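You operate a simulated robot arm through the tools that you are given. There is no shell and no other tool. Be economical: measure what you need, move in short steps, check, and stop when the job is done.

You run a simulated robot arm. Do the job below in one go: nothing can be reset, and whatever is moved stays where it is left.

Task
Tip the beaker of flour into the flour box and clip the box shut.
Fine: set the beaker back where it stood, shut the lid and press the clip down; the box stays where it stands. Set down upright: measuring beaker.

The check looks at the end state, three seconds after you hand in, the way a careful person would. Anything else that was tipped, shoved, dropped, spilled or broken makes it a failure. Lids that push on must go on centred and level and be pressed home; caps that screw on are set level and turned clockwise until they are tight.

Robot
A 7-joint arm with a two-finger gripper, fixed in place. Base frame: the origin is at the foot of the arm, x ahead of it, y to its left, z up. Readings come in mm, rad, newtons and seconds.
With the tool pointing down near the work surface it reaches from about 100 to 640 mm from the base axis. Its first joint turns from -2.897 to 2.897 rad. Payload 2.94 kg.
The tool frame sits at the grasp point between the pads (the TCP): z along the fingers, y along the line on which they close. The tips reach 30 mm beyond it. Largest opening 138 mm; the body of the gripper starts 109 mm behind the TCP.
Orientation is that of the tool frame in the base frame, as [roll, pitch, yaw] about the fixed x, y, z axes, in that order (R = Rz(yaw) Ry(pitch) Rx(roll)). With the fingers straight down and closing along the base's y, the tool's x points along the base's -x, its y along +y and its z along -z.

Tools
- The arm moves only by the tool nudge_tool. Its argument "motion" is a list of rows, each a list of 7 numbers: the shift along the base's x, y, z in mm, then the turn, a rotation vector about the base's x, y, z in rad, then the closure, from 0 (fully open) to 1 (shut). In form: [[x, y, z, ax, ay, az, fingers], ...]. A call has 1 to 10 rows; each row is the pose to reach, as a shift and turn from the pose commanded when the call began. Each row takes 0.2 s and may step no farther than 50 mm and 0.15 rad from the row before; otherwise, or with a gripper value out of range, the whole call is refused. Where a pose cannot be reached the arm comes as near as it can. A force on the tool above 40 N (or 10 N above the force at the start of the call, whichever is more), or a blocked arm, ends the call early, and 0.2 s more pass. The fingers move at their own pace and stop on an object; they squeeze with about 32 N. The grip force told is the motor's: it shows also when the fingers shut on nothing. Time passes only in rows, and 0.2 s behind the last, so rows that repeat a pose let the fingers close. It gives the time, the measured TCP pose, the force on the tool (base axes), the opening and the grip force at its end, in the units of the frame above (readings bear some noise), with the torque about the TCP (base axes, N m) and any sound that the robot's microphone picked up.
- Cameras (640 x 400 px; columns grow to the right, rows downward): "scene" is fixed at [399.1, 498.1, 1670.5]; the picture's right is [-0.98, 0.21, 0.00], its down [0.11, 0.49, -0.86] and it looks along [-0.18, -0.84, -0.50] (base axes); focal length 316 px, centre (320, 200). "wrist" rides on the gripper at [71, 19, -146] in the tool frame; the picture's right is [-0.26, 0.96, 0.00], its down [-0.85, -0.23, -0.48] and it looks along [-0.46, -0.12, 0.88] (tool axes); focal length 280 px, centre (320, 200). There is no depth. A picture from a camera that has moved, and an enlarged one, comes with that camera's place and axes in the base frame and with its lens.
- camera(camera): a new picture of that camera. It takes no simulated time.
- lift_body(by): slides the trunk up (or, below 0, down) by that many mm; the arm rides with it, the base frame stays. It gives what a move gives, with no picture.
- zoom(camera, box): a new picture of the part [left, top, right, bottom] of that camera's present view, enlarged. It takes no simulated time.
- finish_job(): hands the job in; it is judged then, once.

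Work in short steps. Places have to be worked out from the pictures, the camera data and where the tool is seen: move nearer, look again, correct. Check each grasp and each placing, and mend what went wrong. You have 120 turns and 84 pictures in all, those below and enlarged ones among them. Open the gripper and draw the arm clear of the work before you hand the job in, unless the task says otherwise; then end with one line.

The tools are called as a command line: name --pt "numbers of a row" for each row, then --argument value for the rest, lists and objects as JSON in quotes. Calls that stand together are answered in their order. nudge_tool: Moves the arm, as the interface text tells. Its arguments: {"type":"object","properties":{"motion":{"type":"array","items":{"type":"array","items":{"type":"number"}}}},"required":["motion"]} The other tools are called the same way: lift_body (by) slides the trunk up or down; camera (camera) takes a picture; zoom (camera, box) takes an enlarged picture of a part of a camera's view; finish_job () hands the job in.

At the start:

```text
time: 0.0
ee_pos: [124.9, -413.7, 1283.1]
tcp_rot: [3.142, -0.001, -3.141]
force: [-0.1, -0.3, 0.6]
ft_torque: [0.03, 0.01, 0.01]
finger_gap: 138.2
gripper_force: 0.1
trunk travel left (down, up): [-400.0, 54.0]
```

scene: 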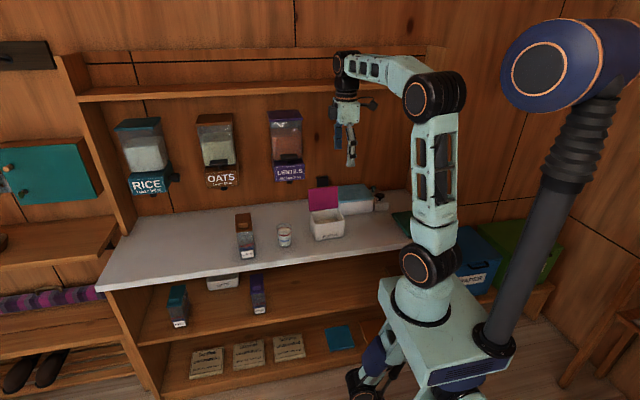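
wrist: 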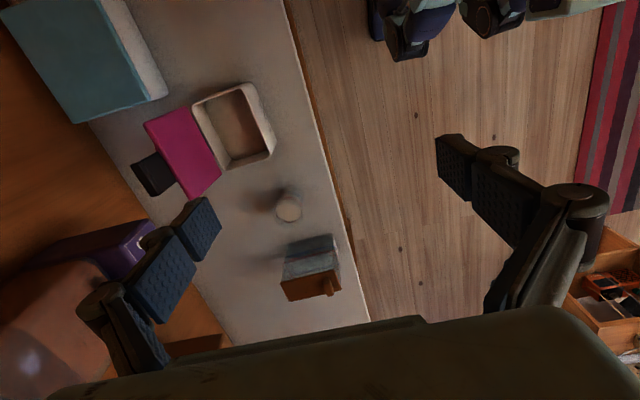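

I'll look closely at the counter area first: the box with the open pink lid, the beaker and the nearby container.

zoom --camera "scene" --box '[220, 170, 400, 282]'

zoom --camera "wrist" --box '[100, 60, 400, 320]'

```text
3.56 times, centred on (310, 226) of scene
camera zoom: at [399.1, 498.1, 1670.5], right [-0.98, 0.21, 0.0], down [0.11, 0.49, -0.86], along [-0.18, -0.84, -0.5], focal length 1122 px, centre (356, 108)
```

zoom: 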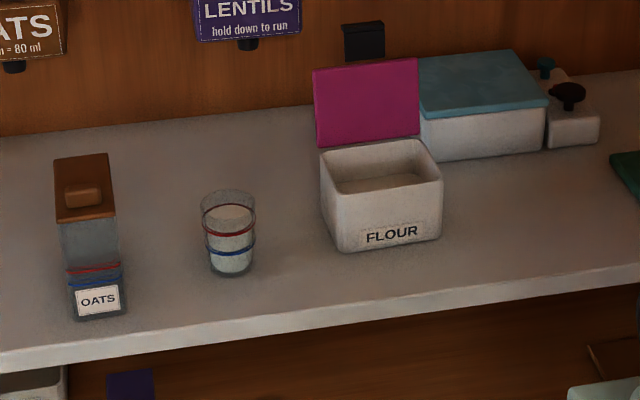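

```text
1.54 times, centred on (250, 190) of wrist
camera zoom: at [55.9, -394.7, 1430.0], right [0.26, 0.96, 0.0], down [0.85, -0.23, 0.48], along [0.46, -0.12, -0.88], focal length 431 px, centre (428, 215)
```

zoom: 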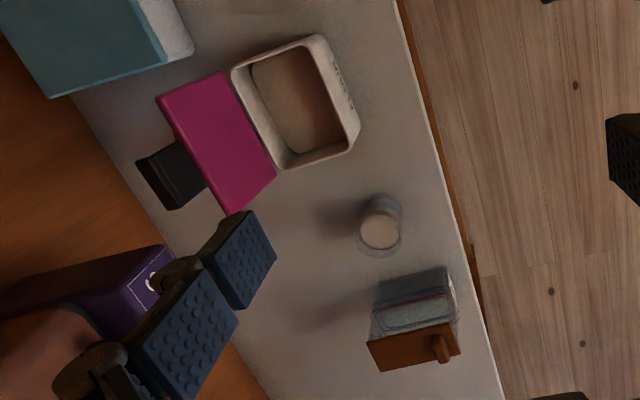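

The beaker appears to stand at about (324, -531), with its rim near z 945 and the counter near z 865. The box spans about x 76..199 with its front at y -536. I'll grip the beaker from the side with the fingers pointing toward -y, so I first turn the tool about z, then tilt it.

nudge_tool --pt "0 10 0 0 0 0.15 0" --pt "0 20 0 0 0 0.3 0" --pt "0 30 0 0 0 0.45 0" --pt "0 40 0 0 0 0.6 0" --pt "0 50 0 0 0 0.75 0" --pt "0 60 0 0 0 0.9 0" --pt "0 70 0 0 0 1.05 0" --pt "0 80 0 0 0 1.2 0" --pt "0 90 0 0 0 1.35 0" --pt "0 100 0 0 0 1.5 0"

```text
time: 2.2
ee_pos: [123.9, -314.3, 1283.8]
tcp_rot: [-3.141, 0.0, -1.641]
force: [-0.2, 0.0, -0.8]
ft_torque: [0.02, 0.01, 0.0]
finger_gap: 138.1
gripper_force: 0.0
trunk travel left (down, up): [-400.0, 54.0]
```

Yaw is fine. Next I tilt the fingers toward -y while moving toward the beaker's x, still high up.

nudge_tool --pt "10 -10 0 -0.15 0 0 0" --pt "30 -20 0 -0.3 0 0 0" --pt "50 -30 0 -0.45 0 0 0" --pt "70 -40 0 -0.6 0 0 0" --pt "90 -50 0 -0.75 0 0 0.1" --pt "110 -60 0 -0.9 0 0 0.2" --pt "130 -70 0 -1.05 0 0 0.3" --pt "150 -80 0 -1.2 0 0 0.3" --pt "170 -90 0 -1.35 0 0 0.3" --pt "190 -100 0 -1.5 0 0 0.3"

lift_body --by -200

camera --camera "scene"

camera --camera "wrist"

```text
time: 3.2
ee_pos: [197.5, -357.5, 1240.1]
tcp_rot: [3.035, -0.496, -1.584]
force: [-0.2, 1.0, 0.1]
ft_torque: [0.01, -0.03, 0.0]
finger_gap: 137.9
gripper_force: 0.0
trunk travel left (down, up): [-400.0, 54.0]
stopped in row 4: the arm was blocked; the commanded pose is now the measured one
```

```text
time: 5.4
ee_pos: [197.9, -357.0, 1040.2]
tcp_rot: [3.034, -0.494, -1.584]
force: [-0.6, -0.3, 0.9]
ft_torque: [0.0, 0.03, -0.02]
finger_gap: 137.8
gripper_force: 0.1
trunk travel left (down, up): [-200.0, 254.0]
```

```text
79 pictures are left
```

scene: 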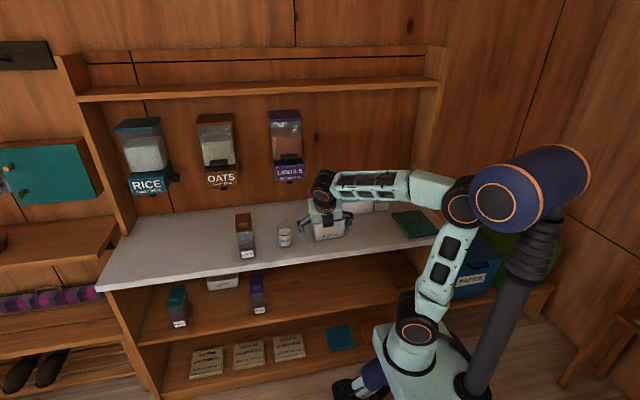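

```text
78 pictures are left
camera wrist: at [196.0, -349.5, 1203.6], right [-0.96, 0.29, -0.03], down [0.29, 0.96, -0.01], along [0.03, -0.02, -1.0], focal length 280 px, centre (320, 200)
```

wrist: 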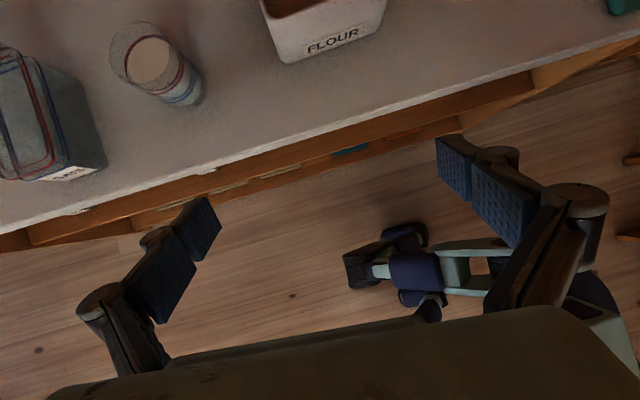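

The arm stopped at about 0.5 rad of tilt, with z sagging, which suggests a joint limit or reach limit there. I'll try more tilt with the TCP moving down and a little back to see where the limit is.

nudge_tool --pt "5 0 0 -0.1 0 0 0.1" --pt "10 0 0 -0.2 0 0 0.2" --pt "15 0 0 -0.3 0 0 0.3" --pt "20 0 0 -0.4 0 0 0.3"

zoom --camera "scene" --box '[260, 130, 580, 400]'

```text
time: 6.4
ee_pos: [219.1, -357.9, 1020.6]
tcp_rot: [2.961, -0.87, -1.528]
force: [-0.6, 0.5, -0.1]
ft_torque: [0.02, 0.02, -0.01]
finger_gap: 96.6
gripper_force: 0.1
trunk travel left (down, up): [-200.0, 254.0]
```

```text
1.48 times, centred on (420, 265) of scene
camera zoom: at [399.1, 498.1, 1670.5], right [-0.98, 0.21, 0.0], down [0.11, 0.49, -0.86], along [-0.18, -0.84, -0.5], focal length 468 px, centre (172, 104)
```

zoom: 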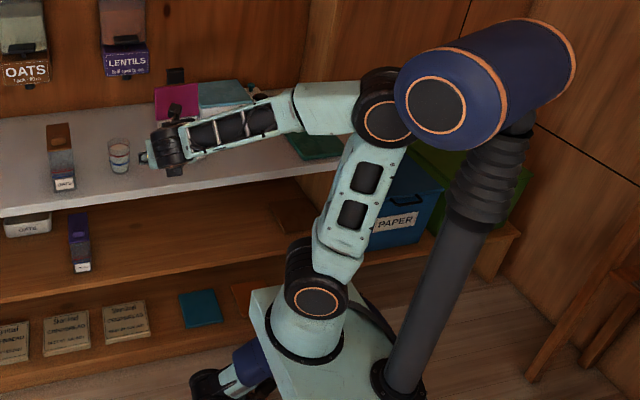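

The tilt works, now 0.87 rad. I'll hold one row to see whether the z lag settles, then keep tilting.

nudge_tool --pt "0 0 0 0 0 0 0.3" --pt "0 -10 0 -0.1 0 0 0.3" --pt "0 -20 0 -0.2 0 0 0.3" --pt "0 -30 0 -0.3 0 0 0.3" --pt "0 -40 0 -0.4 0 0 0.3" --pt "0 -50 0 -0.5 0 0 0.3" --pt "0 -50 0 -0.5 0 0 0.3"

```text
time: 8.0
ee_pos: [218.8, -407.0, 1040.1]
tcp_rot: [3.098, -1.394, -1.638]
force: [0.3, 0.3, -0.3]
ft_torque: [-0.06, 0.02, -0.02]
finger_gap: 96.7
gripper_force: 0.2
trunk travel left (down, up): [-200.0, 254.0]
```

It settled, and the tool axis is now (-0.11, -0.98, -0.18). I'll level it to point straight along -y, shift to x≈324, and look.

nudge_tool --pt "25 10 0 -0.09 0 0.055 0.3" --pt "50 20 -10 -0.176 0 0.11 0.3" --pt "75 20 -20 -0.176 0 0.11 0.3" --pt "105 20 -40 -0.176 0 0.11 0.3" --pt "105 20 -40 -0.176 0 0.11 0.3"

camera --camera "wrist"

camera --camera "scene"

```text
time: 9.2
ee_pos: [324.1, -385.9, 999.5]
tcp_rot: [-1.944, -1.571, -2.771]
force: [0.4, 0.1, 0.2]
ft_torque: [-0.03, 0.0, -0.03]
finger_gap: 96.5
gripper_force: 0.0
trunk travel left (down, up): [-200.0, 254.0]
```

```text
76 pictures are left
camera wrist: at [306.6, -240.9, 1070.9], right [-0.96, 0.0, -0.26], down [0.23, 0.48, -0.85], along [0.12, -0.88, -0.46], focal length 280 px, centre (320, 200)
```

wrist: 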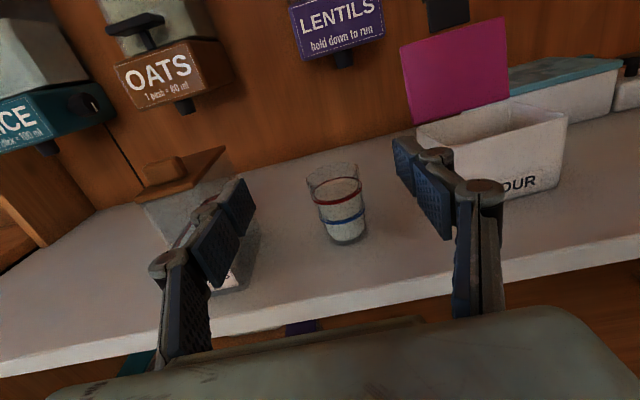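

```text
75 pictures are left
```

scene: 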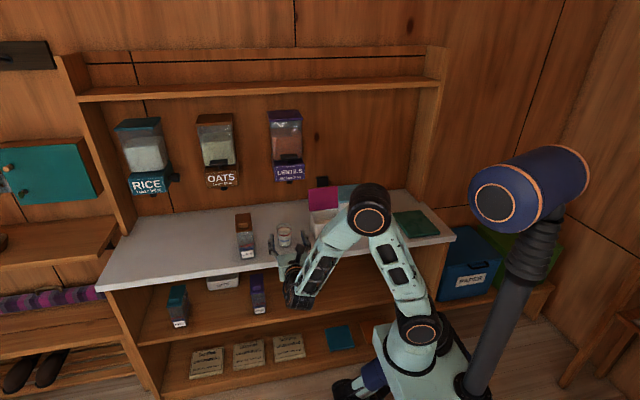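

The beaker centre looks near (324, -538), the counter is near z 865 and its edge near y -435. I'll descend to z≈910 in front of it, then come closer and check.

nudge_tool --pt "0 0 -40 0 0 0 0.3" --pt "0 -15 -65 0 0 0 0.3" --pt "0 -35 -85 0 0 0 0.3" --pt "0 -55 -88 0 0 0 0.3" --pt "0 -75 -88 0 0 0 0.3" --pt "0 -75 -88 0 0 0 0.3"

camera --camera "wrist"

zoom --camera "scene" --box '[220, 170, 400, 282]'

```text
time: 10.6
ee_pos: [324.1, -461.9, 912.5]
tcp_rot: [-2.248, -1.569, -2.466]
force: [0.3, -0.5, -0.6]
ft_torque: [0.0, 0.0, -0.01]
finger_gap: 96.7
gripper_force: 0.0
trunk travel left (down, up): [-200.0, 254.0]
```

```text
74 pictures are left
camera wrist: at [306.7, -316.9, 983.6], right [-0.96, 0.0, -0.26], down [0.23, 0.48, -0.85], along [0.12, -0.88, -0.46], focal length 280 px, centre (320, 200)
```

wrist: 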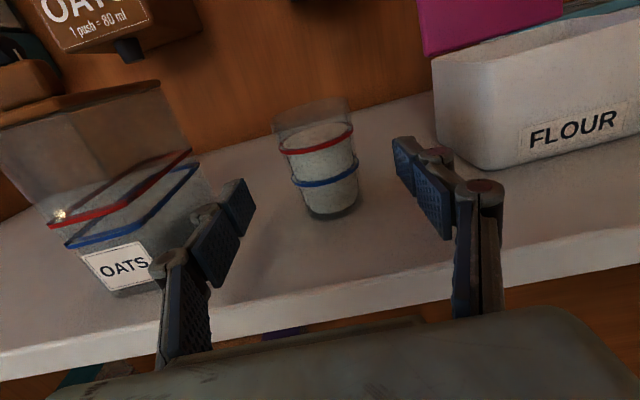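

```text
3.56 times, centred on (310, 226) of scene
camera zoom: at [399.1, 498.1, 1670.5], right [-0.98, 0.21, 0.0], down [0.11, 0.49, -0.86], along [-0.18, -0.84, -0.5], focal length 1122 px, centre (356, 108)
```

zoom: 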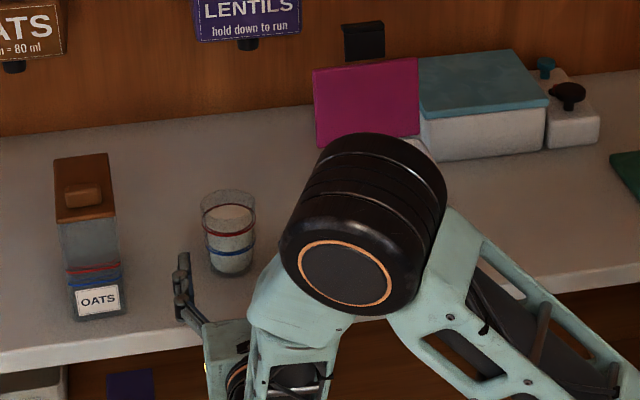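

The beaker axis comes out near (326, -545), from z 857 to 942. I'll advance so it sits between the pads.

nudge_tool --pt "1 -20 0 0 0 0 0.3" --pt "2 -40 0 0 0 0 0.3" --pt "2 -60 0 0 0 0 0.3" --pt "2 -75 0 0 0 0 0.3" --pt "2 -75 0 0 0 0 0.3"

camera --camera "wrist"

zoom --camera "scene" --box '[220, 170, 400, 282]'

```text
time: 11.8
ee_pos: [325.0, -537.0, 911.2]
tcp_rot: [-2.139, -1.57, -2.577]
force: [-1.0, 1.2, -0.5]
ft_torque: [0.02, 0.0, -0.02]
finger_gap: 96.6
gripper_force: 0.1
trunk travel left (down, up): [-200.0, 254.0]
```

```text
72 pictures are left
camera wrist: at [307.1, -391.7, 984.0], right [-0.96, 0.0, -0.26], down [0.23, 0.48, -0.85], along [0.12, -0.88, -0.46], focal length 280 px, centre (320, 200)
```

wrist: 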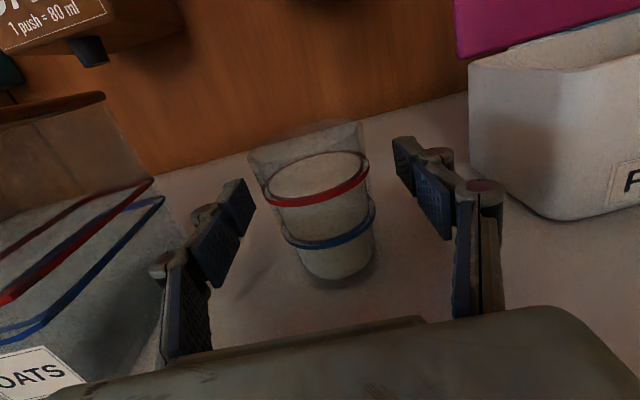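

```text
3.56 times, centred on (310, 226) of scene
camera zoom: at [399.1, 498.1, 1670.5], right [-0.98, 0.21, 0.0], down [0.11, 0.49, -0.86], along [-0.18, -0.84, -0.5], focal length 1122 px, centre (356, 108)
```

zoom: 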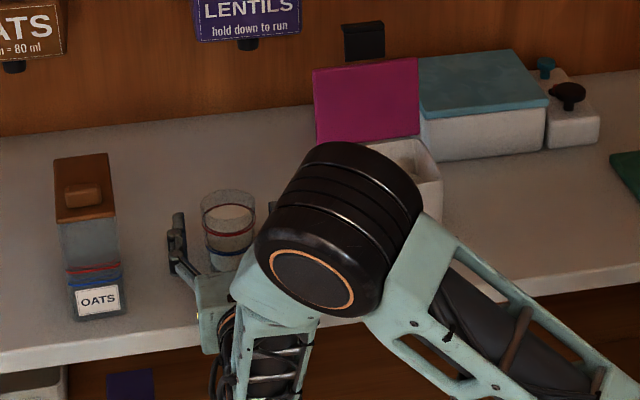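

The beaker is centred between the pads (axis ≈ 325, -540). I'll close the fingers gently.

nudge_tool --pt "0 -3 0 0 0 0 0.45" --pt "0 -3 0 0 0 0 0.5" --pt "0 -3 0 0 0 0 0.55" --pt "0 -3 0 0 0 0 0.6" --pt "0 -3 0 0 0 0 0.7" --pt "0 -3 0 0 0 0 0.8" --pt "0 -3 0 0 0 0 0.8"

camera --camera "wrist"

```text
time: 13.4
ee_pos: [323.8, -539.3, 911.8]
tcp_rot: [-2.014, -1.569, -2.7]
force: [-0.5, -0.6, 0.2]
ft_torque: [-0.01, -0.02, 0.01]
finger_gap: 56.4
gripper_force: 32.4
trunk travel left (down, up): [-200.0, 254.0]
```

```text
70 pictures are left
camera wrist: at [307.3, -394.3, 984.3], right [-0.96, 0.0, -0.26], down [0.23, 0.48, -0.85], along [0.12, -0.88, -0.46], focal length 280 px, centre (320, 200)
```

wrist: 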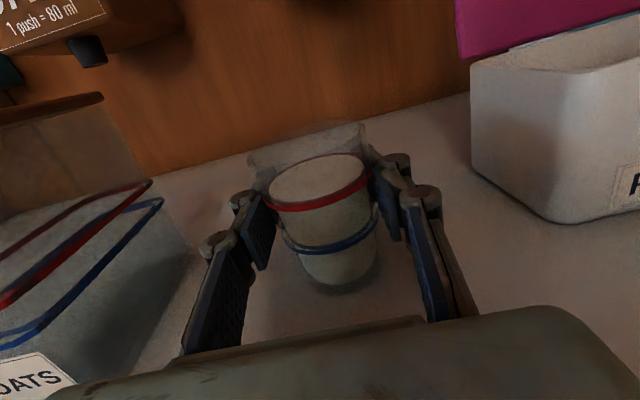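

It is gripped at 56 mm and did not shift noticeably. I'll lift straight up 30 mm first, to check the hold and weight.

nudge_tool --pt "0 0 10 0 0 0 0.8" --pt "0 0 20 0 0 0 0.8" --pt "0 0 30 0 0 0 0.8" --pt "0 0 30 0 0 0 0.8"

camera --camera "wrist"

```text
time: 14.4
ee_pos: [324.8, -540.2, 942.6]
tcp_rot: [-2.365, -1.57, -2.351]
force: [-0.4, -1.0, -1.4]
ft_torque: [0.02, 0.02, 0.03]
finger_gap: 57.6
gripper_force: 32.5
trunk travel left (down, up): [-200.0, 254.0]
```

```text
69 pictures are left
camera wrist: at [307.4, -394.6, 1014.5], right [-0.96, 0.0, -0.26], down [0.23, 0.48, -0.85], along [0.12, -0.88, -0.46], focal length 280 px, centre (320, 200)
```

wrist: 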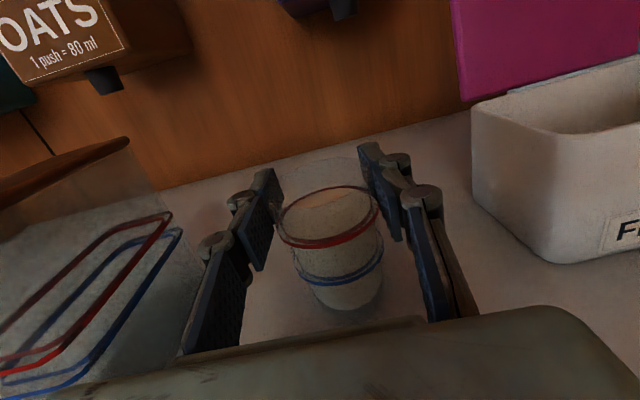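

The beaker seems lower relative to the pads than before, so it may have slipped. I'll check from the scene camera.

zoom --camera "scene" --box '[260, 200, 320, 240]'

zoom --camera "wrist" --box '[230, 120, 450, 330]'

```text
10.00 times, centred on (290, 220) of scene
camera zoom: at [399.1, 498.1, 1670.5], right [-0.98, 0.21, 0.0], down [0.11, 0.49, -0.86], along [-0.18, -0.84, -0.5], focal length 3156 px, centre (620, 0)
```

zoom: 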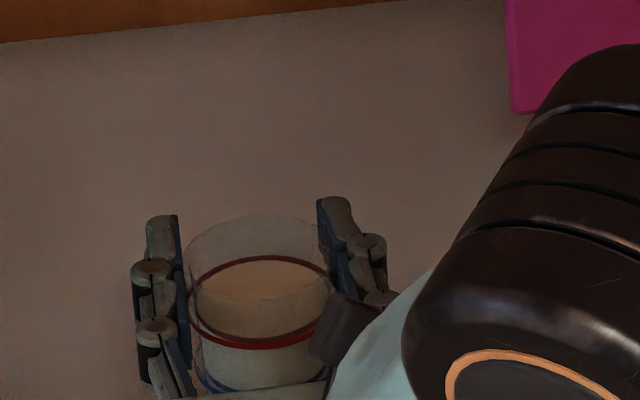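

```text
1.90 times, centred on (340, 225) of wrist
camera zoom: at [307.4, -394.6, 1014.5], right [-0.96, 0.0, -0.26], down [0.23, 0.48, -0.85], along [0.12, -0.88, -0.46], focal length 534 px, centre (282, 152)
```

zoom: 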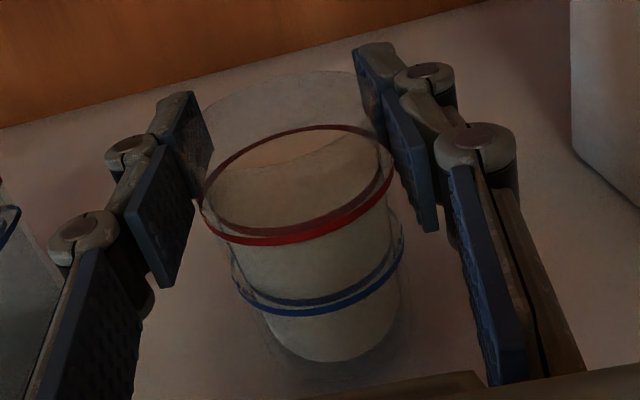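

The beaker has slid down about 20 mm in the grip. I'll hold still for a moment to see whether it keeps sliding.

nudge_tool --pt "0 0 0 0 0 0 1.0" --pt "0 0 0 0 0 0 1.0" --pt "0 0 0 0 0 0 1.0"

zoom --camera "wrist" --box '[230, 120, 450, 330]'

```text
time: 15.2
ee_pos: [324.6, -540.3, 942.8]
tcp_rot: [-2.125, -1.569, -2.591]
force: [0.1, -0.4, -1.2]
ft_torque: [-0.01, 0.01, 0.01]
finger_gap: 57.7
gripper_force: 32.0
trunk travel left (down, up): [-200.0, 254.0]
```

```text
1.90 times, centred on (340, 225) of wrist
camera zoom: at [307.4, -394.6, 1014.5], right [-0.96, 0.0, -0.26], down [0.23, 0.48, -0.85], along [0.12, -0.88, -0.46], focal length 534 px, centre (282, 152)
```

zoom: 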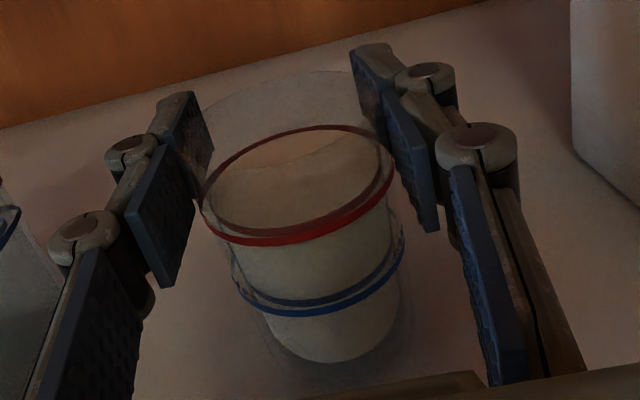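

It is stable now and hanging roughly level. I'll test with a slow 20 mm lift to see whether the slipping recurs.

nudge_tool --pt "0 0 4 0 0 0 1.0" --pt "0 0 8 0 0 0 1.0" --pt "0 0 12 0 0 0 1.0" --pt "0 0 16 0 0 0 1.0" --pt "0 0 20 0 0 0 1.0"

zoom --camera "wrist" --box '[230, 120, 450, 330]'

zoom --camera "scene" --box '[260, 200, 320, 240]'

```text
time: 16.4
ee_pos: [325.2, -540.3, 962.7]
tcp_rot: [-2.05, -1.57, -2.666]
force: [1.0, -0.5, -0.5]
ft_torque: [-0.02, -0.03, 0.0]
finger_gap: 57.5
gripper_force: 32.2
trunk travel left (down, up): [-200.0, 254.0]
```

```text
1.90 times, centred on (340, 225) of wrist
camera zoom: at [307.7, -394.6, 1034.0], right [-0.96, 0.0, -0.26], down [0.23, 0.48, -0.85], along [0.12, -0.88, -0.46], focal length 534 px, centre (282, 152)
```

zoom: 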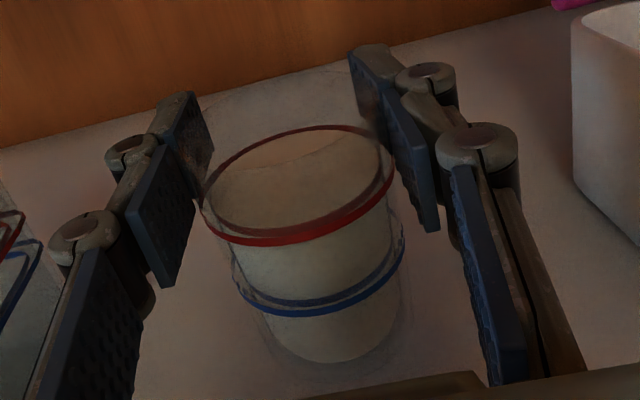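

```text
10.00 times, centred on (290, 220) of scene
camera zoom: at [399.1, 498.1, 1670.5], right [-0.98, 0.21, 0.0], down [0.11, 0.49, -0.86], along [-0.18, -0.84, -0.5], focal length 3156 px, centre (620, 0)
```

zoom: 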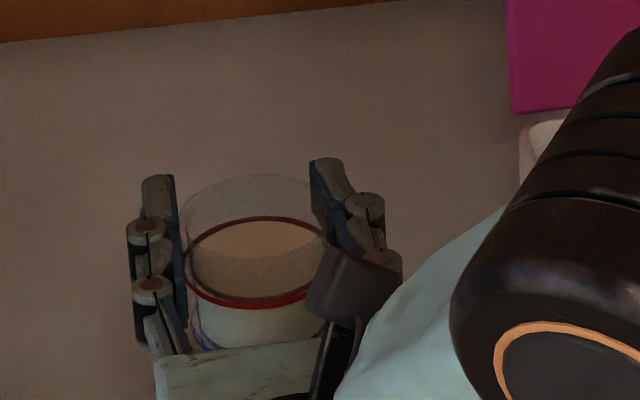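

The hold is stable now; the beaker just sits about 20 mm lower in the pads. I'll lift gently to z≈1030, then carry it toward the box.

nudge_tool --pt "0 0 6 0 0 0 1.0" --pt "0 0 14 0 0 0 1.0" --pt "0 0 24 0 0 0 1.0" --pt "0 0 36 0 0 0 1.0" --pt "0 0 48 0 0 0 1.0" --pt "0 0 58 0 0 0 1.0" --pt "0 0 66 0 0 0 1.0" --pt "0 0 70 0 0 0 1.0" --pt "0 0 70 0 0 0 1.0"

nudge_tool --pt "-5 0 0 0 0 0 1.0" --pt "-15 -2 0 0 0 0 1.0" --pt "-30 -5 0 0 0 0 1.0" --pt "-45 -8 0 0 0 0 1.0" --pt "-60 -11 0 0 0 0 1.0" --pt "-75 -14 0 0 0 0 1.0" --pt "-90 -17 0 0 0 0 1.0" --pt "-105 -20 0 0 0 0 1.0" --pt "-115 -22 0 0 0 0 1.0" --pt "-120 -23 0 0 0 0 1.0"

camera --camera "wrist"

zoom --camera "scene" --box '[220, 170, 400, 282]'

```text
time: 18.4
ee_pos: [325.5, -540.2, 1030.8]
tcp_rot: [-2.192, -1.569, -2.523]
force: [-0.2, -0.5, -0.8]
ft_torque: [0.0, 0.0, 0.02]
finger_gap: 57.9
gripper_force: 31.9
trunk travel left (down, up): [-200.0, 254.0]
```

```text
time: 20.6
ee_pos: [204.8, -561.9, 1031.9]
tcp_rot: [-2.095, -1.57, -2.621]
force: [0.0, -0.2, -1.5]
ft_torque: [0.0, 0.02, -0.01]
finger_gap: 57.9
gripper_force: 32.1
trunk travel left (down, up): [-200.0, 254.0]
```

```text
63 pictures are left
camera wrist: at [187.7, -416.1, 1103.3], right [-0.96, 0.0, -0.26], down [0.23, 0.48, -0.85], along [0.12, -0.88, -0.46], focal length 280 px, centre (320, 200)
```

wrist: 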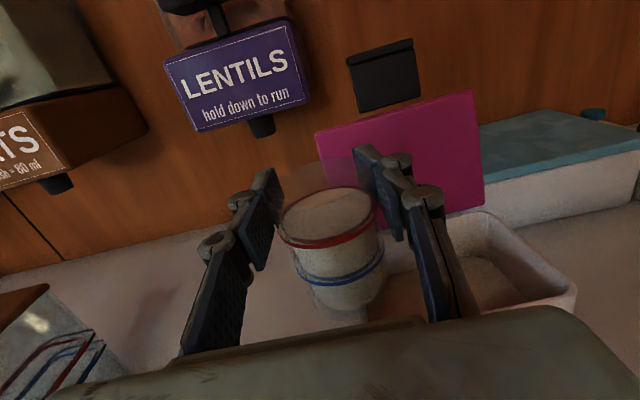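

```text
3.56 times, centred on (310, 226) of scene
camera zoom: at [399.1, 498.1, 1670.5], right [-0.98, 0.21, 0.0], down [0.11, 0.49, -0.86], along [-0.18, -0.84, -0.5], focal length 1122 px, centre (356, 108)
```

zoom: 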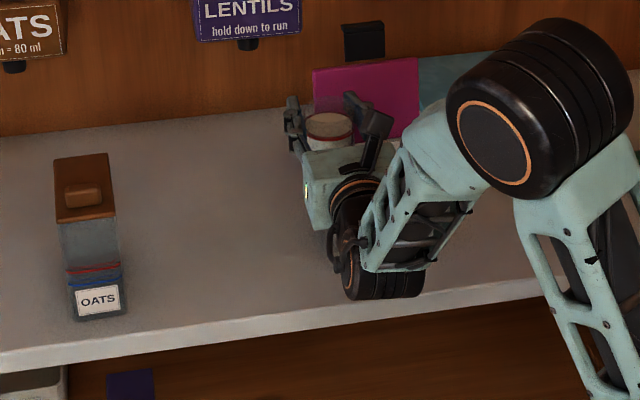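

The box rim spans about x 79..202, y -531..-621, and the lid stands about vertical at y≈-640. I'll centre over the box and begin tilting about base -y.

nudge_tool --pt "-8 -3 0 0 0 0 1.0" --pt "-20 -6 0 0 0 0 1.0" --pt "-32 -10 0 0 0 0 1.0" --pt "-40 -12 0 0 0 0 1.0" --pt "-40 -12 0 0 -0.1 0 1.0" --pt "-40 -12 0 0 -0.2 0 1.0" --pt "-40 -12 0 0 -0.3 0 1.0" --pt "-40 -12 0 0 -0.4 0 1.0" --pt "-40 -12 0 0 -0.5 0 1.0"

camera --camera "wrist"

zoom --camera "scene" --box '[270, 170, 390, 245]'

```text
time: 22.6
ee_pos: [165.5, -576.1, 1031.4]
tcp_rot: [-1.576, -1.066, -3.14]
force: [0.4, -0.2, -1.6]
ft_torque: [0.01, 0.03, 0.02]
finger_gap: 57.8
gripper_force: 31.9
trunk travel left (down, up): [-200.0, 254.0]
```

```text
61 pictures are left
camera wrist: at [116.1, -429.5, 1085.5], right [-0.72, 0.0, -0.7], down [0.61, 0.48, -0.63], along [0.33, -0.88, -0.34], focal length 280 px, centre (320, 200)
```

wrist: 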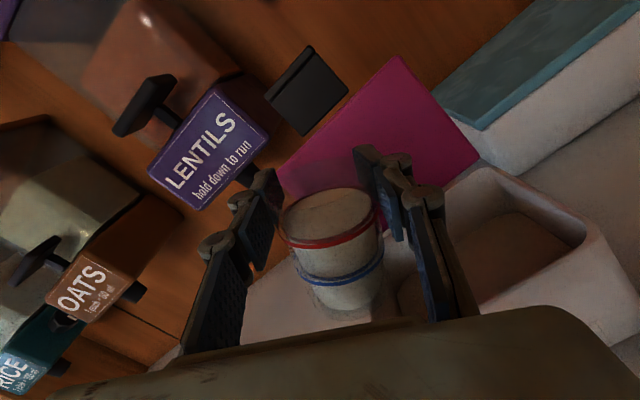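

```text
5.33 times, centred on (330, 208) of scene
camera zoom: at [399.1, 498.1, 1670.5], right [-0.98, 0.21, 0.0], down [0.11, 0.49, -0.86], along [-0.18, -0.84, -0.5], focal length 1683 px, centre (267, 160)
```

zoom: 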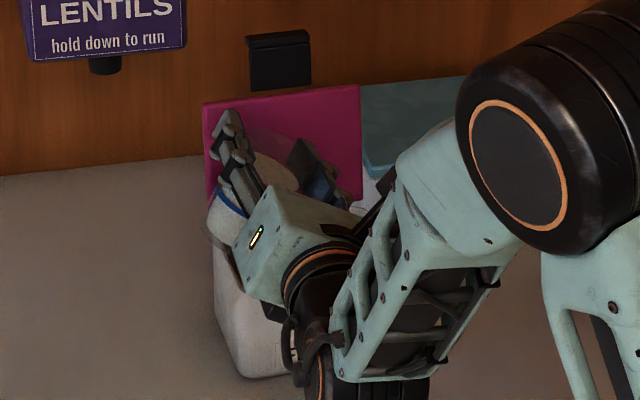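

The tilt direction is right and the hold is steady. I'll continue the pour slowly, drifting slightly toward the box centre.

nudge_tool --pt "0 0 0 0 -0.1 0 1.0" --pt "0 0 0 0 -0.2 0 1.0" --pt "0 0 0 0 -0.3 0 1.0" --pt "0 0 0 0 -0.4 0 1.0" --pt "-1 0 -1 0 -0.5 0 1.0" --pt "-2 0 -2 0 -0.6 0 1.0" --pt "-3 0 -3 0 -0.7 0 1.0" --pt "-4 0 -4 0 -0.8 0 1.0" --pt "-5 0 -5 0 -0.9 0 1.0" --pt "-6 0 -5 0 -1.0 0 1.0"

camera --camera "wrist"

zoom --camera "scene" --box '[270, 170, 390, 245]'

```text
time: 24.8
ee_pos: [157.9, -573.5, 1026.5]
tcp_rot: [-1.575, -0.069, -3.14]
force: [0.1, 0.1, -0.8]
ft_torque: [0.01, 0.04, 0.03]
finger_gap: 58.1
gripper_force: 32.1
trunk travel left (down, up): [-200.0, 254.0]
```

```text
59 pictures are left
camera wrist: at [88.6, -428.8, 1013.0], right [0.2, 0.0, -0.98], down [0.86, 0.48, 0.17], along [0.47, -0.88, 0.09], focal length 280 px, centre (320, 200)
```

wrist: 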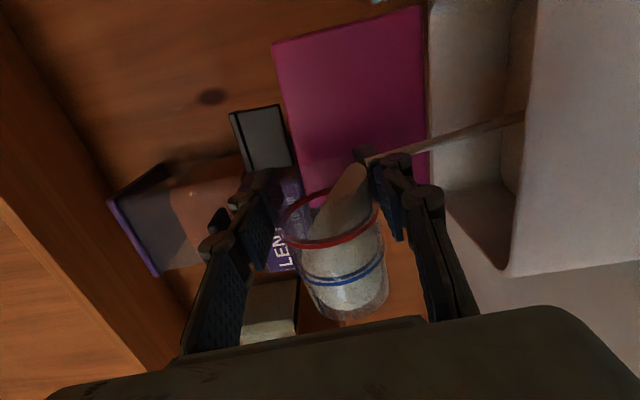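

```text
5.33 times, centred on (330, 208) of scene
camera zoom: at [399.1, 498.1, 1670.5], right [-0.98, 0.21, 0.0], down [0.11, 0.49, -0.86], along [-0.18, -0.84, -0.5], focal length 1683 px, centre (267, 160)
```

zoom: 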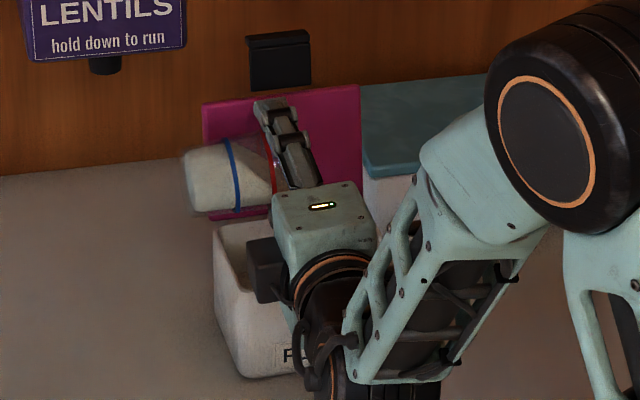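

Flour is streaming into the box. I'll keep tilting and then hold.

nudge_tool --pt "0 0 0 0 -0.08 0 1.0" --pt "0 0 0 0 -0.16 0 1.0" --pt "0 0 0 0 -0.24 0 1.0" --pt "-1 0 0 0 -0.34 0 1.0" --pt "-2 0 0 0 -0.44 0 1.0" --pt "-3 0 0 0 -0.54 0 1.0" --pt "-4 0 0 0 -0.64 0 1.0" --pt "-5 0 0 0 -0.74 0 1.0" --pt "-5 0 0 0 -0.84 0 1.0" --pt "-5 0 0 0 -0.84 0 1.0"

camera --camera "wrist"

zoom --camera "scene" --box '[270, 170, 390, 245]'

```text
time: 27.0
ee_pos: [153.8, -574.7, 1027.5]
tcp_rot: [-1.572, 0.774, -3.141]
force: [0.4, -1.0, -0.2]
ft_torque: [-0.01, 0.04, 0.0]
finger_gap: 57.9
gripper_force: 31.8
trunk travel left (down, up): [-200.0, 254.0]
```

```text
57 pictures are left
camera wrist: at [118.3, -429.5, 964.5], right [0.86, 0.0, -0.51], down [0.45, 0.48, 0.76], along [0.24, -0.88, 0.41], focal length 280 px, centre (320, 200)
```

wrist: 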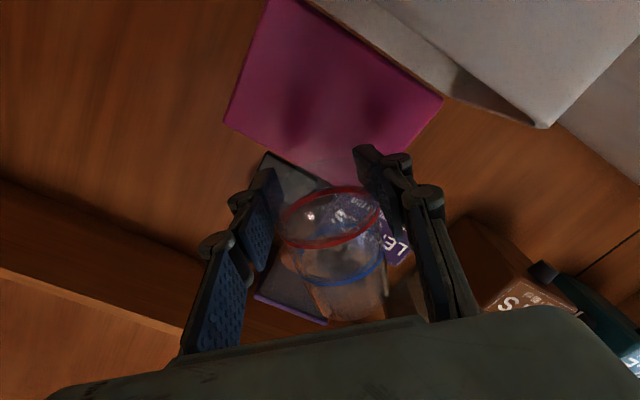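

```text
5.33 times, centred on (330, 208) of scene
camera zoom: at [399.1, 498.1, 1670.5], right [-0.98, 0.21, 0.0], down [0.11, 0.49, -0.86], along [-0.18, -0.84, -0.5], focal length 1683 px, centre (267, 160)
```

zoom: 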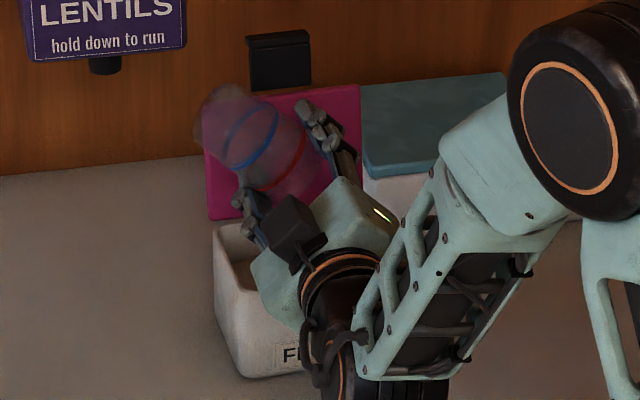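

The beaker looks empty. I'll tip a little further to clear any remnants, then check.

nudge_tool --pt "0 0 0 0 -0.15 0 1.0" --pt "0 0 0 0 -0.28 0 1.0" --pt "0 0 0 0 -0.28 0 1.0" --pt "0 0 0 0 -0.28 0 1.0"

zoom --camera "wrist" --box '[230, 120, 450, 330]'

```text
time: 28.0
ee_pos: [153.9, -575.8, 1026.8]
tcp_rot: [-1.571, 1.053, -3.139]
force: [-1.0, -0.2, -0.3]
ft_torque: [0.04, 0.01, -0.03]
finger_gap: 57.7
gripper_force: 32.5
trunk travel left (down, up): [-200.0, 254.0]
```

```text
1.90 times, centred on (340, 225) of wrist
camera zoom: at [136.8, -429.6, 956.6], right [0.97, 0.0, -0.25], down [0.22, 0.48, 0.85], along [0.12, -0.88, 0.46], focal length 534 px, centre (282, 152)
```

zoom: 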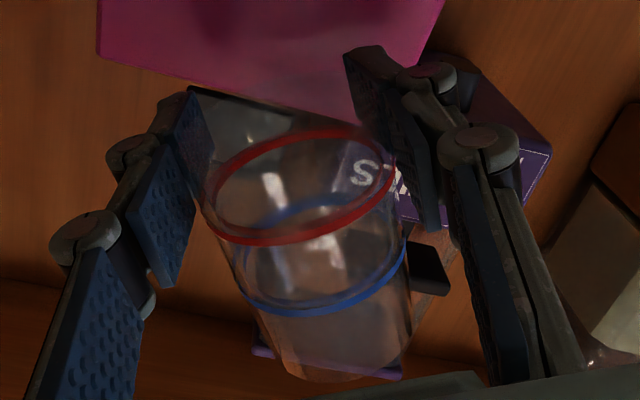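

It is completely empty and unmoved in the grip. Now I turn it back upright (about 2.62 rad in all).

nudge_tool --pt "0 0 0 0 0.14 0 1.0" --pt "0 0 0 0 0.28 0 1.0" --pt "0 0 0 0 0.42 0 1.0" --pt "0 0 0 0 0.56 0 1.0" --pt "0 0 0 0 0.7 0 1.0" --pt "0 0 0 0 0.84 0 1.0" --pt "0 0 0 0 0.98 0 1.0" --pt "0 0 0 0 1.12 0 1.0" --pt "0 0 0 0 1.26 0 1.0" --pt "0 0 0 0 1.4 0 1.0"

nudge_tool --pt "0 0 0 0 0.14 0 1.0" --pt "0 0 0 0 0.28 0 1.0" --pt "0 0 0 0 0.42 0 1.0" --pt "0 0 0 0 0.56 0 1.0" --pt "0 0 0 0 0.7 0 1.0" --pt "0 0 0 0 0.84 0 1.0" --pt "0 0 0 0 0.98 0 1.0" --pt "0 0 0 0 1.1 0 1.0" --pt "0 0 0 0 1.22 0 1.0" --pt "0 0 0 0 1.22 0 1.0"

```text
time: 30.2
ee_pos: [155.6, -574.4, 1027.0]
tcp_rot: [-1.574, -0.353, -3.139]
force: [-0.9, -0.2, -0.6]
ft_torque: [-0.02, -0.01, 0.0]
finger_gap: 57.8
gripper_force: 31.9
trunk travel left (down, up): [-200.0, 254.0]
```

```text
time: 32.4
ee_pos: [153.6, -574.5, 1026.1]
tcp_rot: [-3.084, -1.568, -1.628]
force: [0.0, -0.2, -0.8]
ft_torque: [-0.01, 0.03, 0.02]
finger_gap: 57.9
gripper_force: 31.3
trunk travel left (down, up): [-200.0, 254.0]
```

It is upright again. I'll raise it 30 mm to clear the box rim, then carry it back over its original spot.

nudge_tool --pt "0 0 15 0 0 0 1.0" --pt "0 0 30 0 0 0 1.0" --pt "10 3 30 0 0 0 1.0" --pt "30 8 30 0 0 0 1.0" --pt "55 12 30 0 0 0 1.0" --pt "80 17 30 0 0 0 1.0" --pt "105 22 30 0 0 0 1.0" --pt "130 27 30 0 0 0 1.0" --pt "155 32 30 0 0 0 1.0" --pt "171 34.5 30 0 0 0 1.0"

nudge_tool --pt "0 0 -20 0 0 0 1.0" --pt "0 0 -40 0 0 0 1.0" --pt "0 0 -60 0 0 0 1.0" --pt "0 0 -80 0 0 0 1.0" --pt "0 0 -90 0 0 0 1.0" --pt "0 0 -95 0 0 0 1.0" --pt "0 0 -95 0 0 0 1.0"

camera --camera "wrist"

zoom --camera "scene" --box '[220, 170, 400, 282]'

```text
time: 34.6
ee_pos: [325.6, -540.0, 1054.8]
tcp_rot: [-2.173, -1.568, -2.543]
force: [-0.2, 0.7, 0.2]
ft_torque: [-0.03, 0.02, 0.03]
finger_gap: 57.6
gripper_force: 32.1
trunk travel left (down, up): [-200.0, 254.0]
```

```text
time: 36.2
ee_pos: [325.1, -541.8, 962.0]
tcp_rot: [-2.051, -1.569, -2.663]
force: [0.3, -0.1, -0.9]
ft_torque: [0.02, -0.03, -0.02]
finger_gap: 57.9
gripper_force: 32.2
trunk travel left (down, up): [-200.0, 254.0]
```

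```text
54 pictures are left
camera wrist: at [306.9, -395.4, 1033.6], right [-0.96, 0.0, -0.26], down [0.23, 0.48, -0.85], along [0.12, -0.88, -0.46], focal length 280 px, centre (320, 200)
```

wrist: 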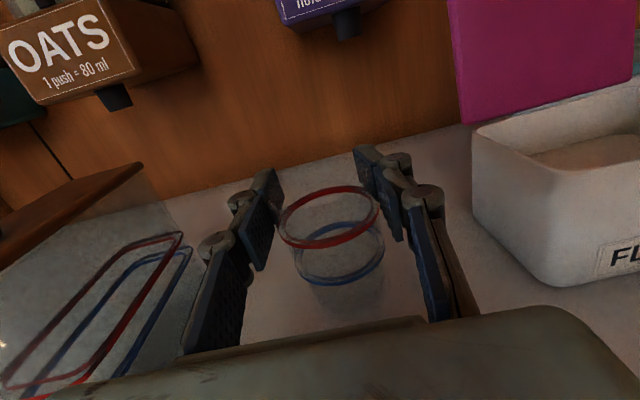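

```text
3.56 times, centred on (310, 226) of scene
camera zoom: at [399.1, 498.1, 1670.5], right [-0.98, 0.21, 0.0], down [0.11, 0.49, -0.86], along [-0.18, -0.84, -0.5], focal length 1122 px, centre (356, 108)
```

zoom: 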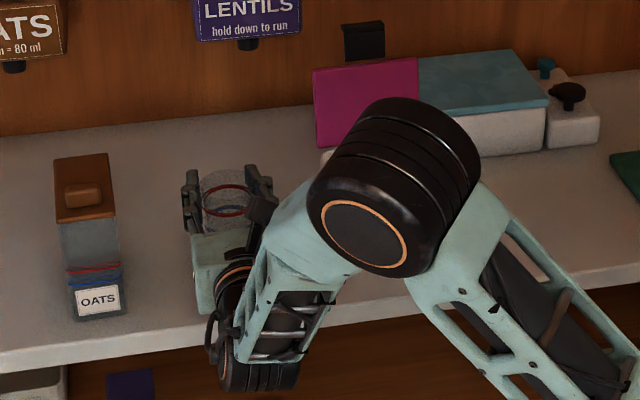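

The box now holds the flour and nothing is spilled. I'll lower in small steps to find contact with the counter, expected near TCP z 932.

nudge_tool --pt "0 1 -6 0 0 0 1.0" --pt "0 1 -12 0 0 0 1.0" --pt "0 1 -18 0 0 0 1.0" --pt "0 1 -22 0 0 0 1.0" --pt "0 1 -24 0 0 0 1.0"

nudge_tool --pt "0 0 -2 0 0 0 1.0" --pt "0 0 -4 0 0 0 1.0"

zoom --camera "wrist" --box '[230, 120, 450, 330]'

```text
time: 37.4
ee_pos: [325.2, -538.5, 936.4]
tcp_rot: [-2.015, -1.569, -2.703]
force: [0.7, -0.1, -0.6]
ft_torque: [-0.01, 0.0, 0.01]
finger_gap: 58.0
gripper_force: 31.8
trunk travel left (down, up): [-200.0, 254.0]
```

```text
time: 38.0
ee_pos: [324.5, -539.6, 936.5]
tcp_rot: [-0.909, -1.563, 2.478]
force: [0.0, 2.4, 8.9]
ft_torque: [0.22, -0.16, 0.04]
finger_gap: 58.1
gripper_force: 31.7
trunk travel left (down, up): [-200.0, 254.0]
```

```text
1.90 times, centred on (340, 225) of wrist
camera zoom: at [307.0, -393.1, 1007.3], right [-0.96, 0.0, -0.27], down [0.24, 0.47, -0.85], along [0.12, -0.88, -0.46], focal length 534 px, centre (282, 152)
```

zoom: 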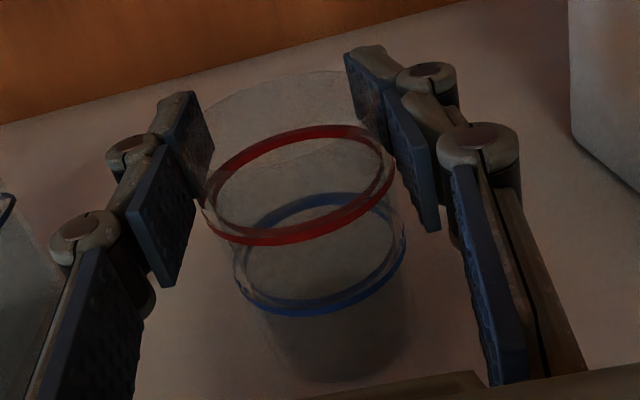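

Contact at z≈936.5 with 8.9 N. I'll ease off about 2.5 mm of command and open the fingers gently.

nudge_tool --pt "0 0 2 0 0 0 1.0" --pt "0 0 2.5 0 0 0 0.6" --pt "0 0 2.5 0 0 0 0.5" --pt "0 0 2.5 0 0 0 0.35" --pt "0 0 2.5 0 0 0 0.25" --pt "0 0 2.5 0 0 0 0.25"

camera --camera "wrist"

zoom --camera "scene" --box '[220, 170, 400, 282]'

```text
time: 39.4
ee_pos: [324.5, -539.5, 936.0]
tcp_rot: [-2.004, -1.57, -2.712]
force: [1.3, 1.4, -0.2]
ft_torque: [-0.04, -0.02, -0.01]
finger_gap: 103.6
gripper_force: 0.1
trunk travel left (down, up): [-200.0, 254.0]
```

```text
51 pictures are left
camera wrist: at [307.6, -393.8, 1007.7], right [-0.96, 0.0, -0.26], down [0.23, 0.48, -0.85], along [0.12, -0.88, -0.46], focal length 280 px, centre (320, 200)
```

wrist: 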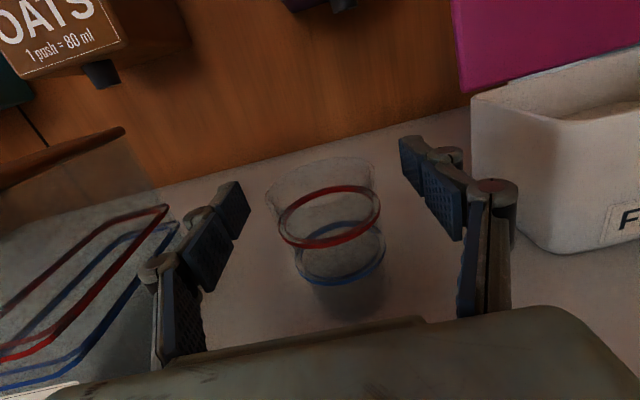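

```text
3.56 times, centred on (310, 226) of scene
camera zoom: at [399.1, 498.1, 1670.5], right [-0.98, 0.21, 0.0], down [0.11, 0.49, -0.86], along [-0.18, -0.84, -0.5], focal length 1122 px, centre (356, 108)
```

zoom: 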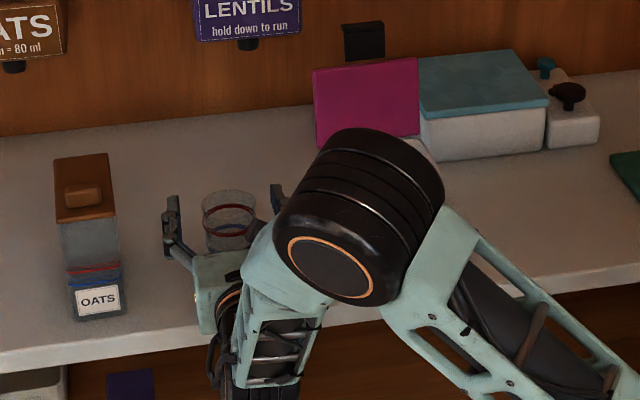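

The beaker stands upright on its spot. I'll back straight out, then go up.

nudge_tool --pt "0 15 0 0 0 0 0.25" --pt "0 35 0 0 0 0 0.25" --pt "0 65 0 0 0 0 0.25" --pt "0 100 0 0 0 0 0.25" --pt "0 130 20 0 0 0 0.3" --pt "0 140 60 0 0 0 0.5" --pt "0 140 110 0 0 0 0.8" --pt "0 140 150 0 0 0 1.0" --pt "0 140 150 0 0 0 1.0"

zoom --camera "scene" --box '[220, 170, 400, 282]'

camera --camera "wrist"

```text
time: 41.4
ee_pos: [323.5, -398.4, 1088.1]
tcp_rot: [-2.12, -1.568, -2.595]
force: [0.8, 0.4, -0.3]
ft_torque: [0.05, 0.01, -0.02]
finger_gap: 0.0
gripper_force: 28.7
trunk travel left (down, up): [-200.0, 254.0]
```

```text
3.56 times, centred on (310, 226) of scene
camera zoom: at [399.1, 498.1, 1670.5], right [-0.98, 0.21, 0.0], down [0.11, 0.49, -0.86], along [-0.18, -0.84, -0.5], focal length 1122 px, centre (356, 108)
```

zoom: 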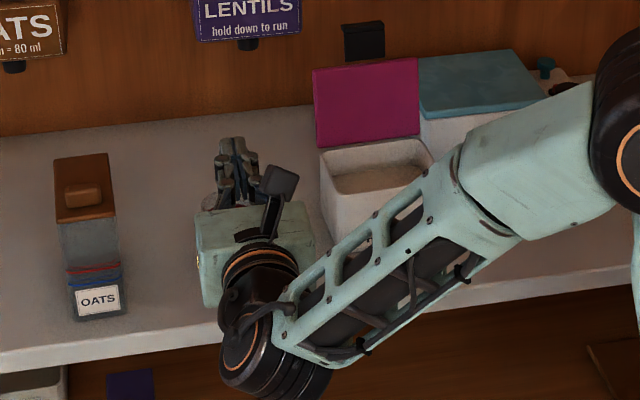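

```text
48 pictures are left
camera wrist: at [306.8, -253.2, 1160.0], right [-0.96, 0.0, -0.26], down [0.23, 0.48, -0.85], along [0.12, -0.88, -0.46], focal length 280 px, centre (320, 200)
```

wrist: 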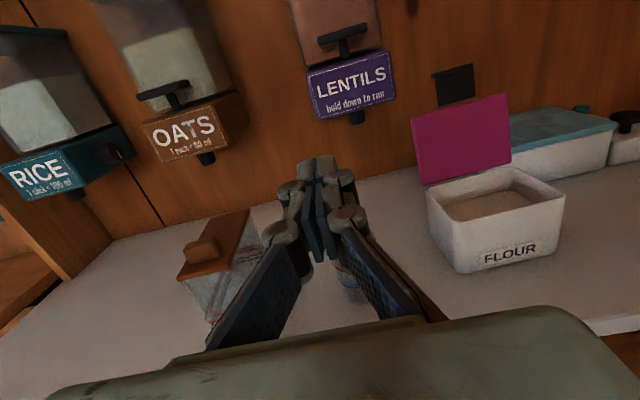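

I'll zoom in on the lid and clip to understand how they connect.

zoom --camera "wrist" --box '[390, 50, 590, 280]'

zoom --camera "scene" --box '[300, 168, 350, 200]'

```text
1.74 times, centred on (490, 165) of wrist
camera zoom: at [306.8, -253.2, 1160.0], right [-0.96, 0.0, -0.26], down [0.23, 0.48, -0.85], along [0.12, -0.88, -0.46], focal length 488 px, centre (24, 261)
```

zoom: 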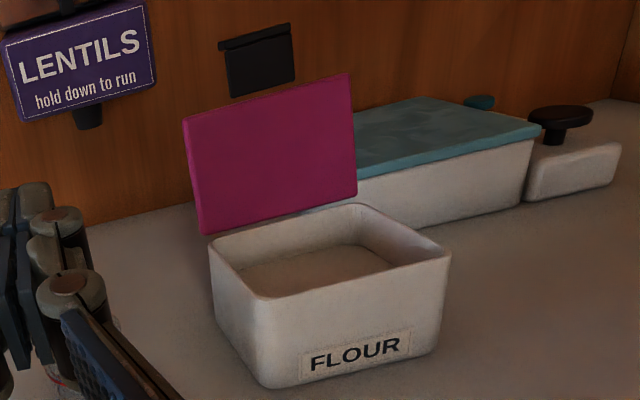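

```text
12.50 times, centred on (325, 184) of scene
camera zoom: at [399.1, 498.1, 1670.5], right [-0.98, 0.21, 0.0], down [0.11, 0.49, -0.86], along [-0.18, -0.84, -0.5], focal length 3945 px, centre (258, 400)
```

zoom: 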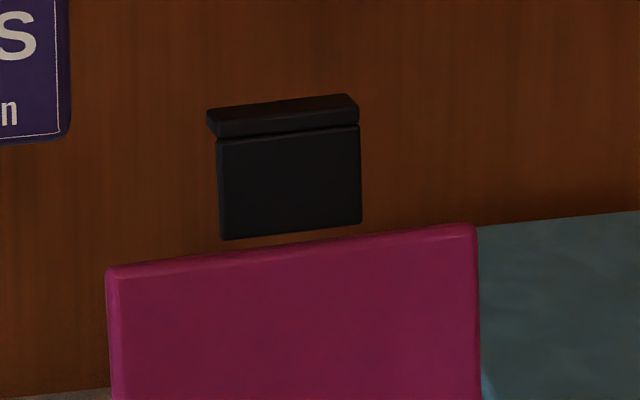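

The clip plate continues from the lid's free edge: top at about (y -670, z 1090), x 115..166. I'll raise the trunk and tilt the closed fingers about 60° downward so I can hook behind the lid, beside the clip at x≈186.

lift_body --by 150

nudge_tool --pt "-14 -10 0 0.11 0 0 1.0" --pt "-28 -20 0 0.22 0 0 1.0" --pt "-42 -30 0 0.33 0 0 1.0" --pt "-56 -40 0 0.44 0 0 1.0" --pt "-70 -50 0 0.55 0 0 1.0" --pt "-84 -60 0 0.66 0 0 1.0" --pt "-98 -70 0 0.77 0 0 1.0" --pt "-112 -80 0 0.88 0 0 1.0" --pt "-126 -90 0 0.97 0 0 1.0" --pt "-138 -100 0 1.06 0 0 1.0"

camera --camera "scene"

```text
time: 43.1
ee_pos: [323.8, -399.3, 1238.4]
tcp_rot: [1.101, -1.57, 0.469]
force: [0.6, -0.2, -0.6]
ft_torque: [0.02, -0.05, 0.01]
finger_gap: 0.0
gripper_force: 28.3
trunk travel left (down, up): [-350.0, 104.0]
```

```text
time: 45.3
ee_pos: [185.0, -498.3, 1238.0]
tcp_rot: [3.14, -0.509, -1.574]
force: [-0.2, 0.3, -0.7]
ft_torque: [-0.01, 0.0, -0.01]
finger_gap: 0.0
gripper_force: 28.6
trunk travel left (down, up): [-350.0, 104.0]
```

```text
45 pictures are left
```

scene: 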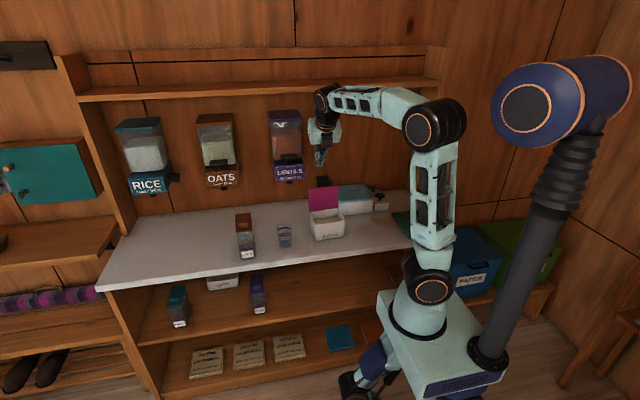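

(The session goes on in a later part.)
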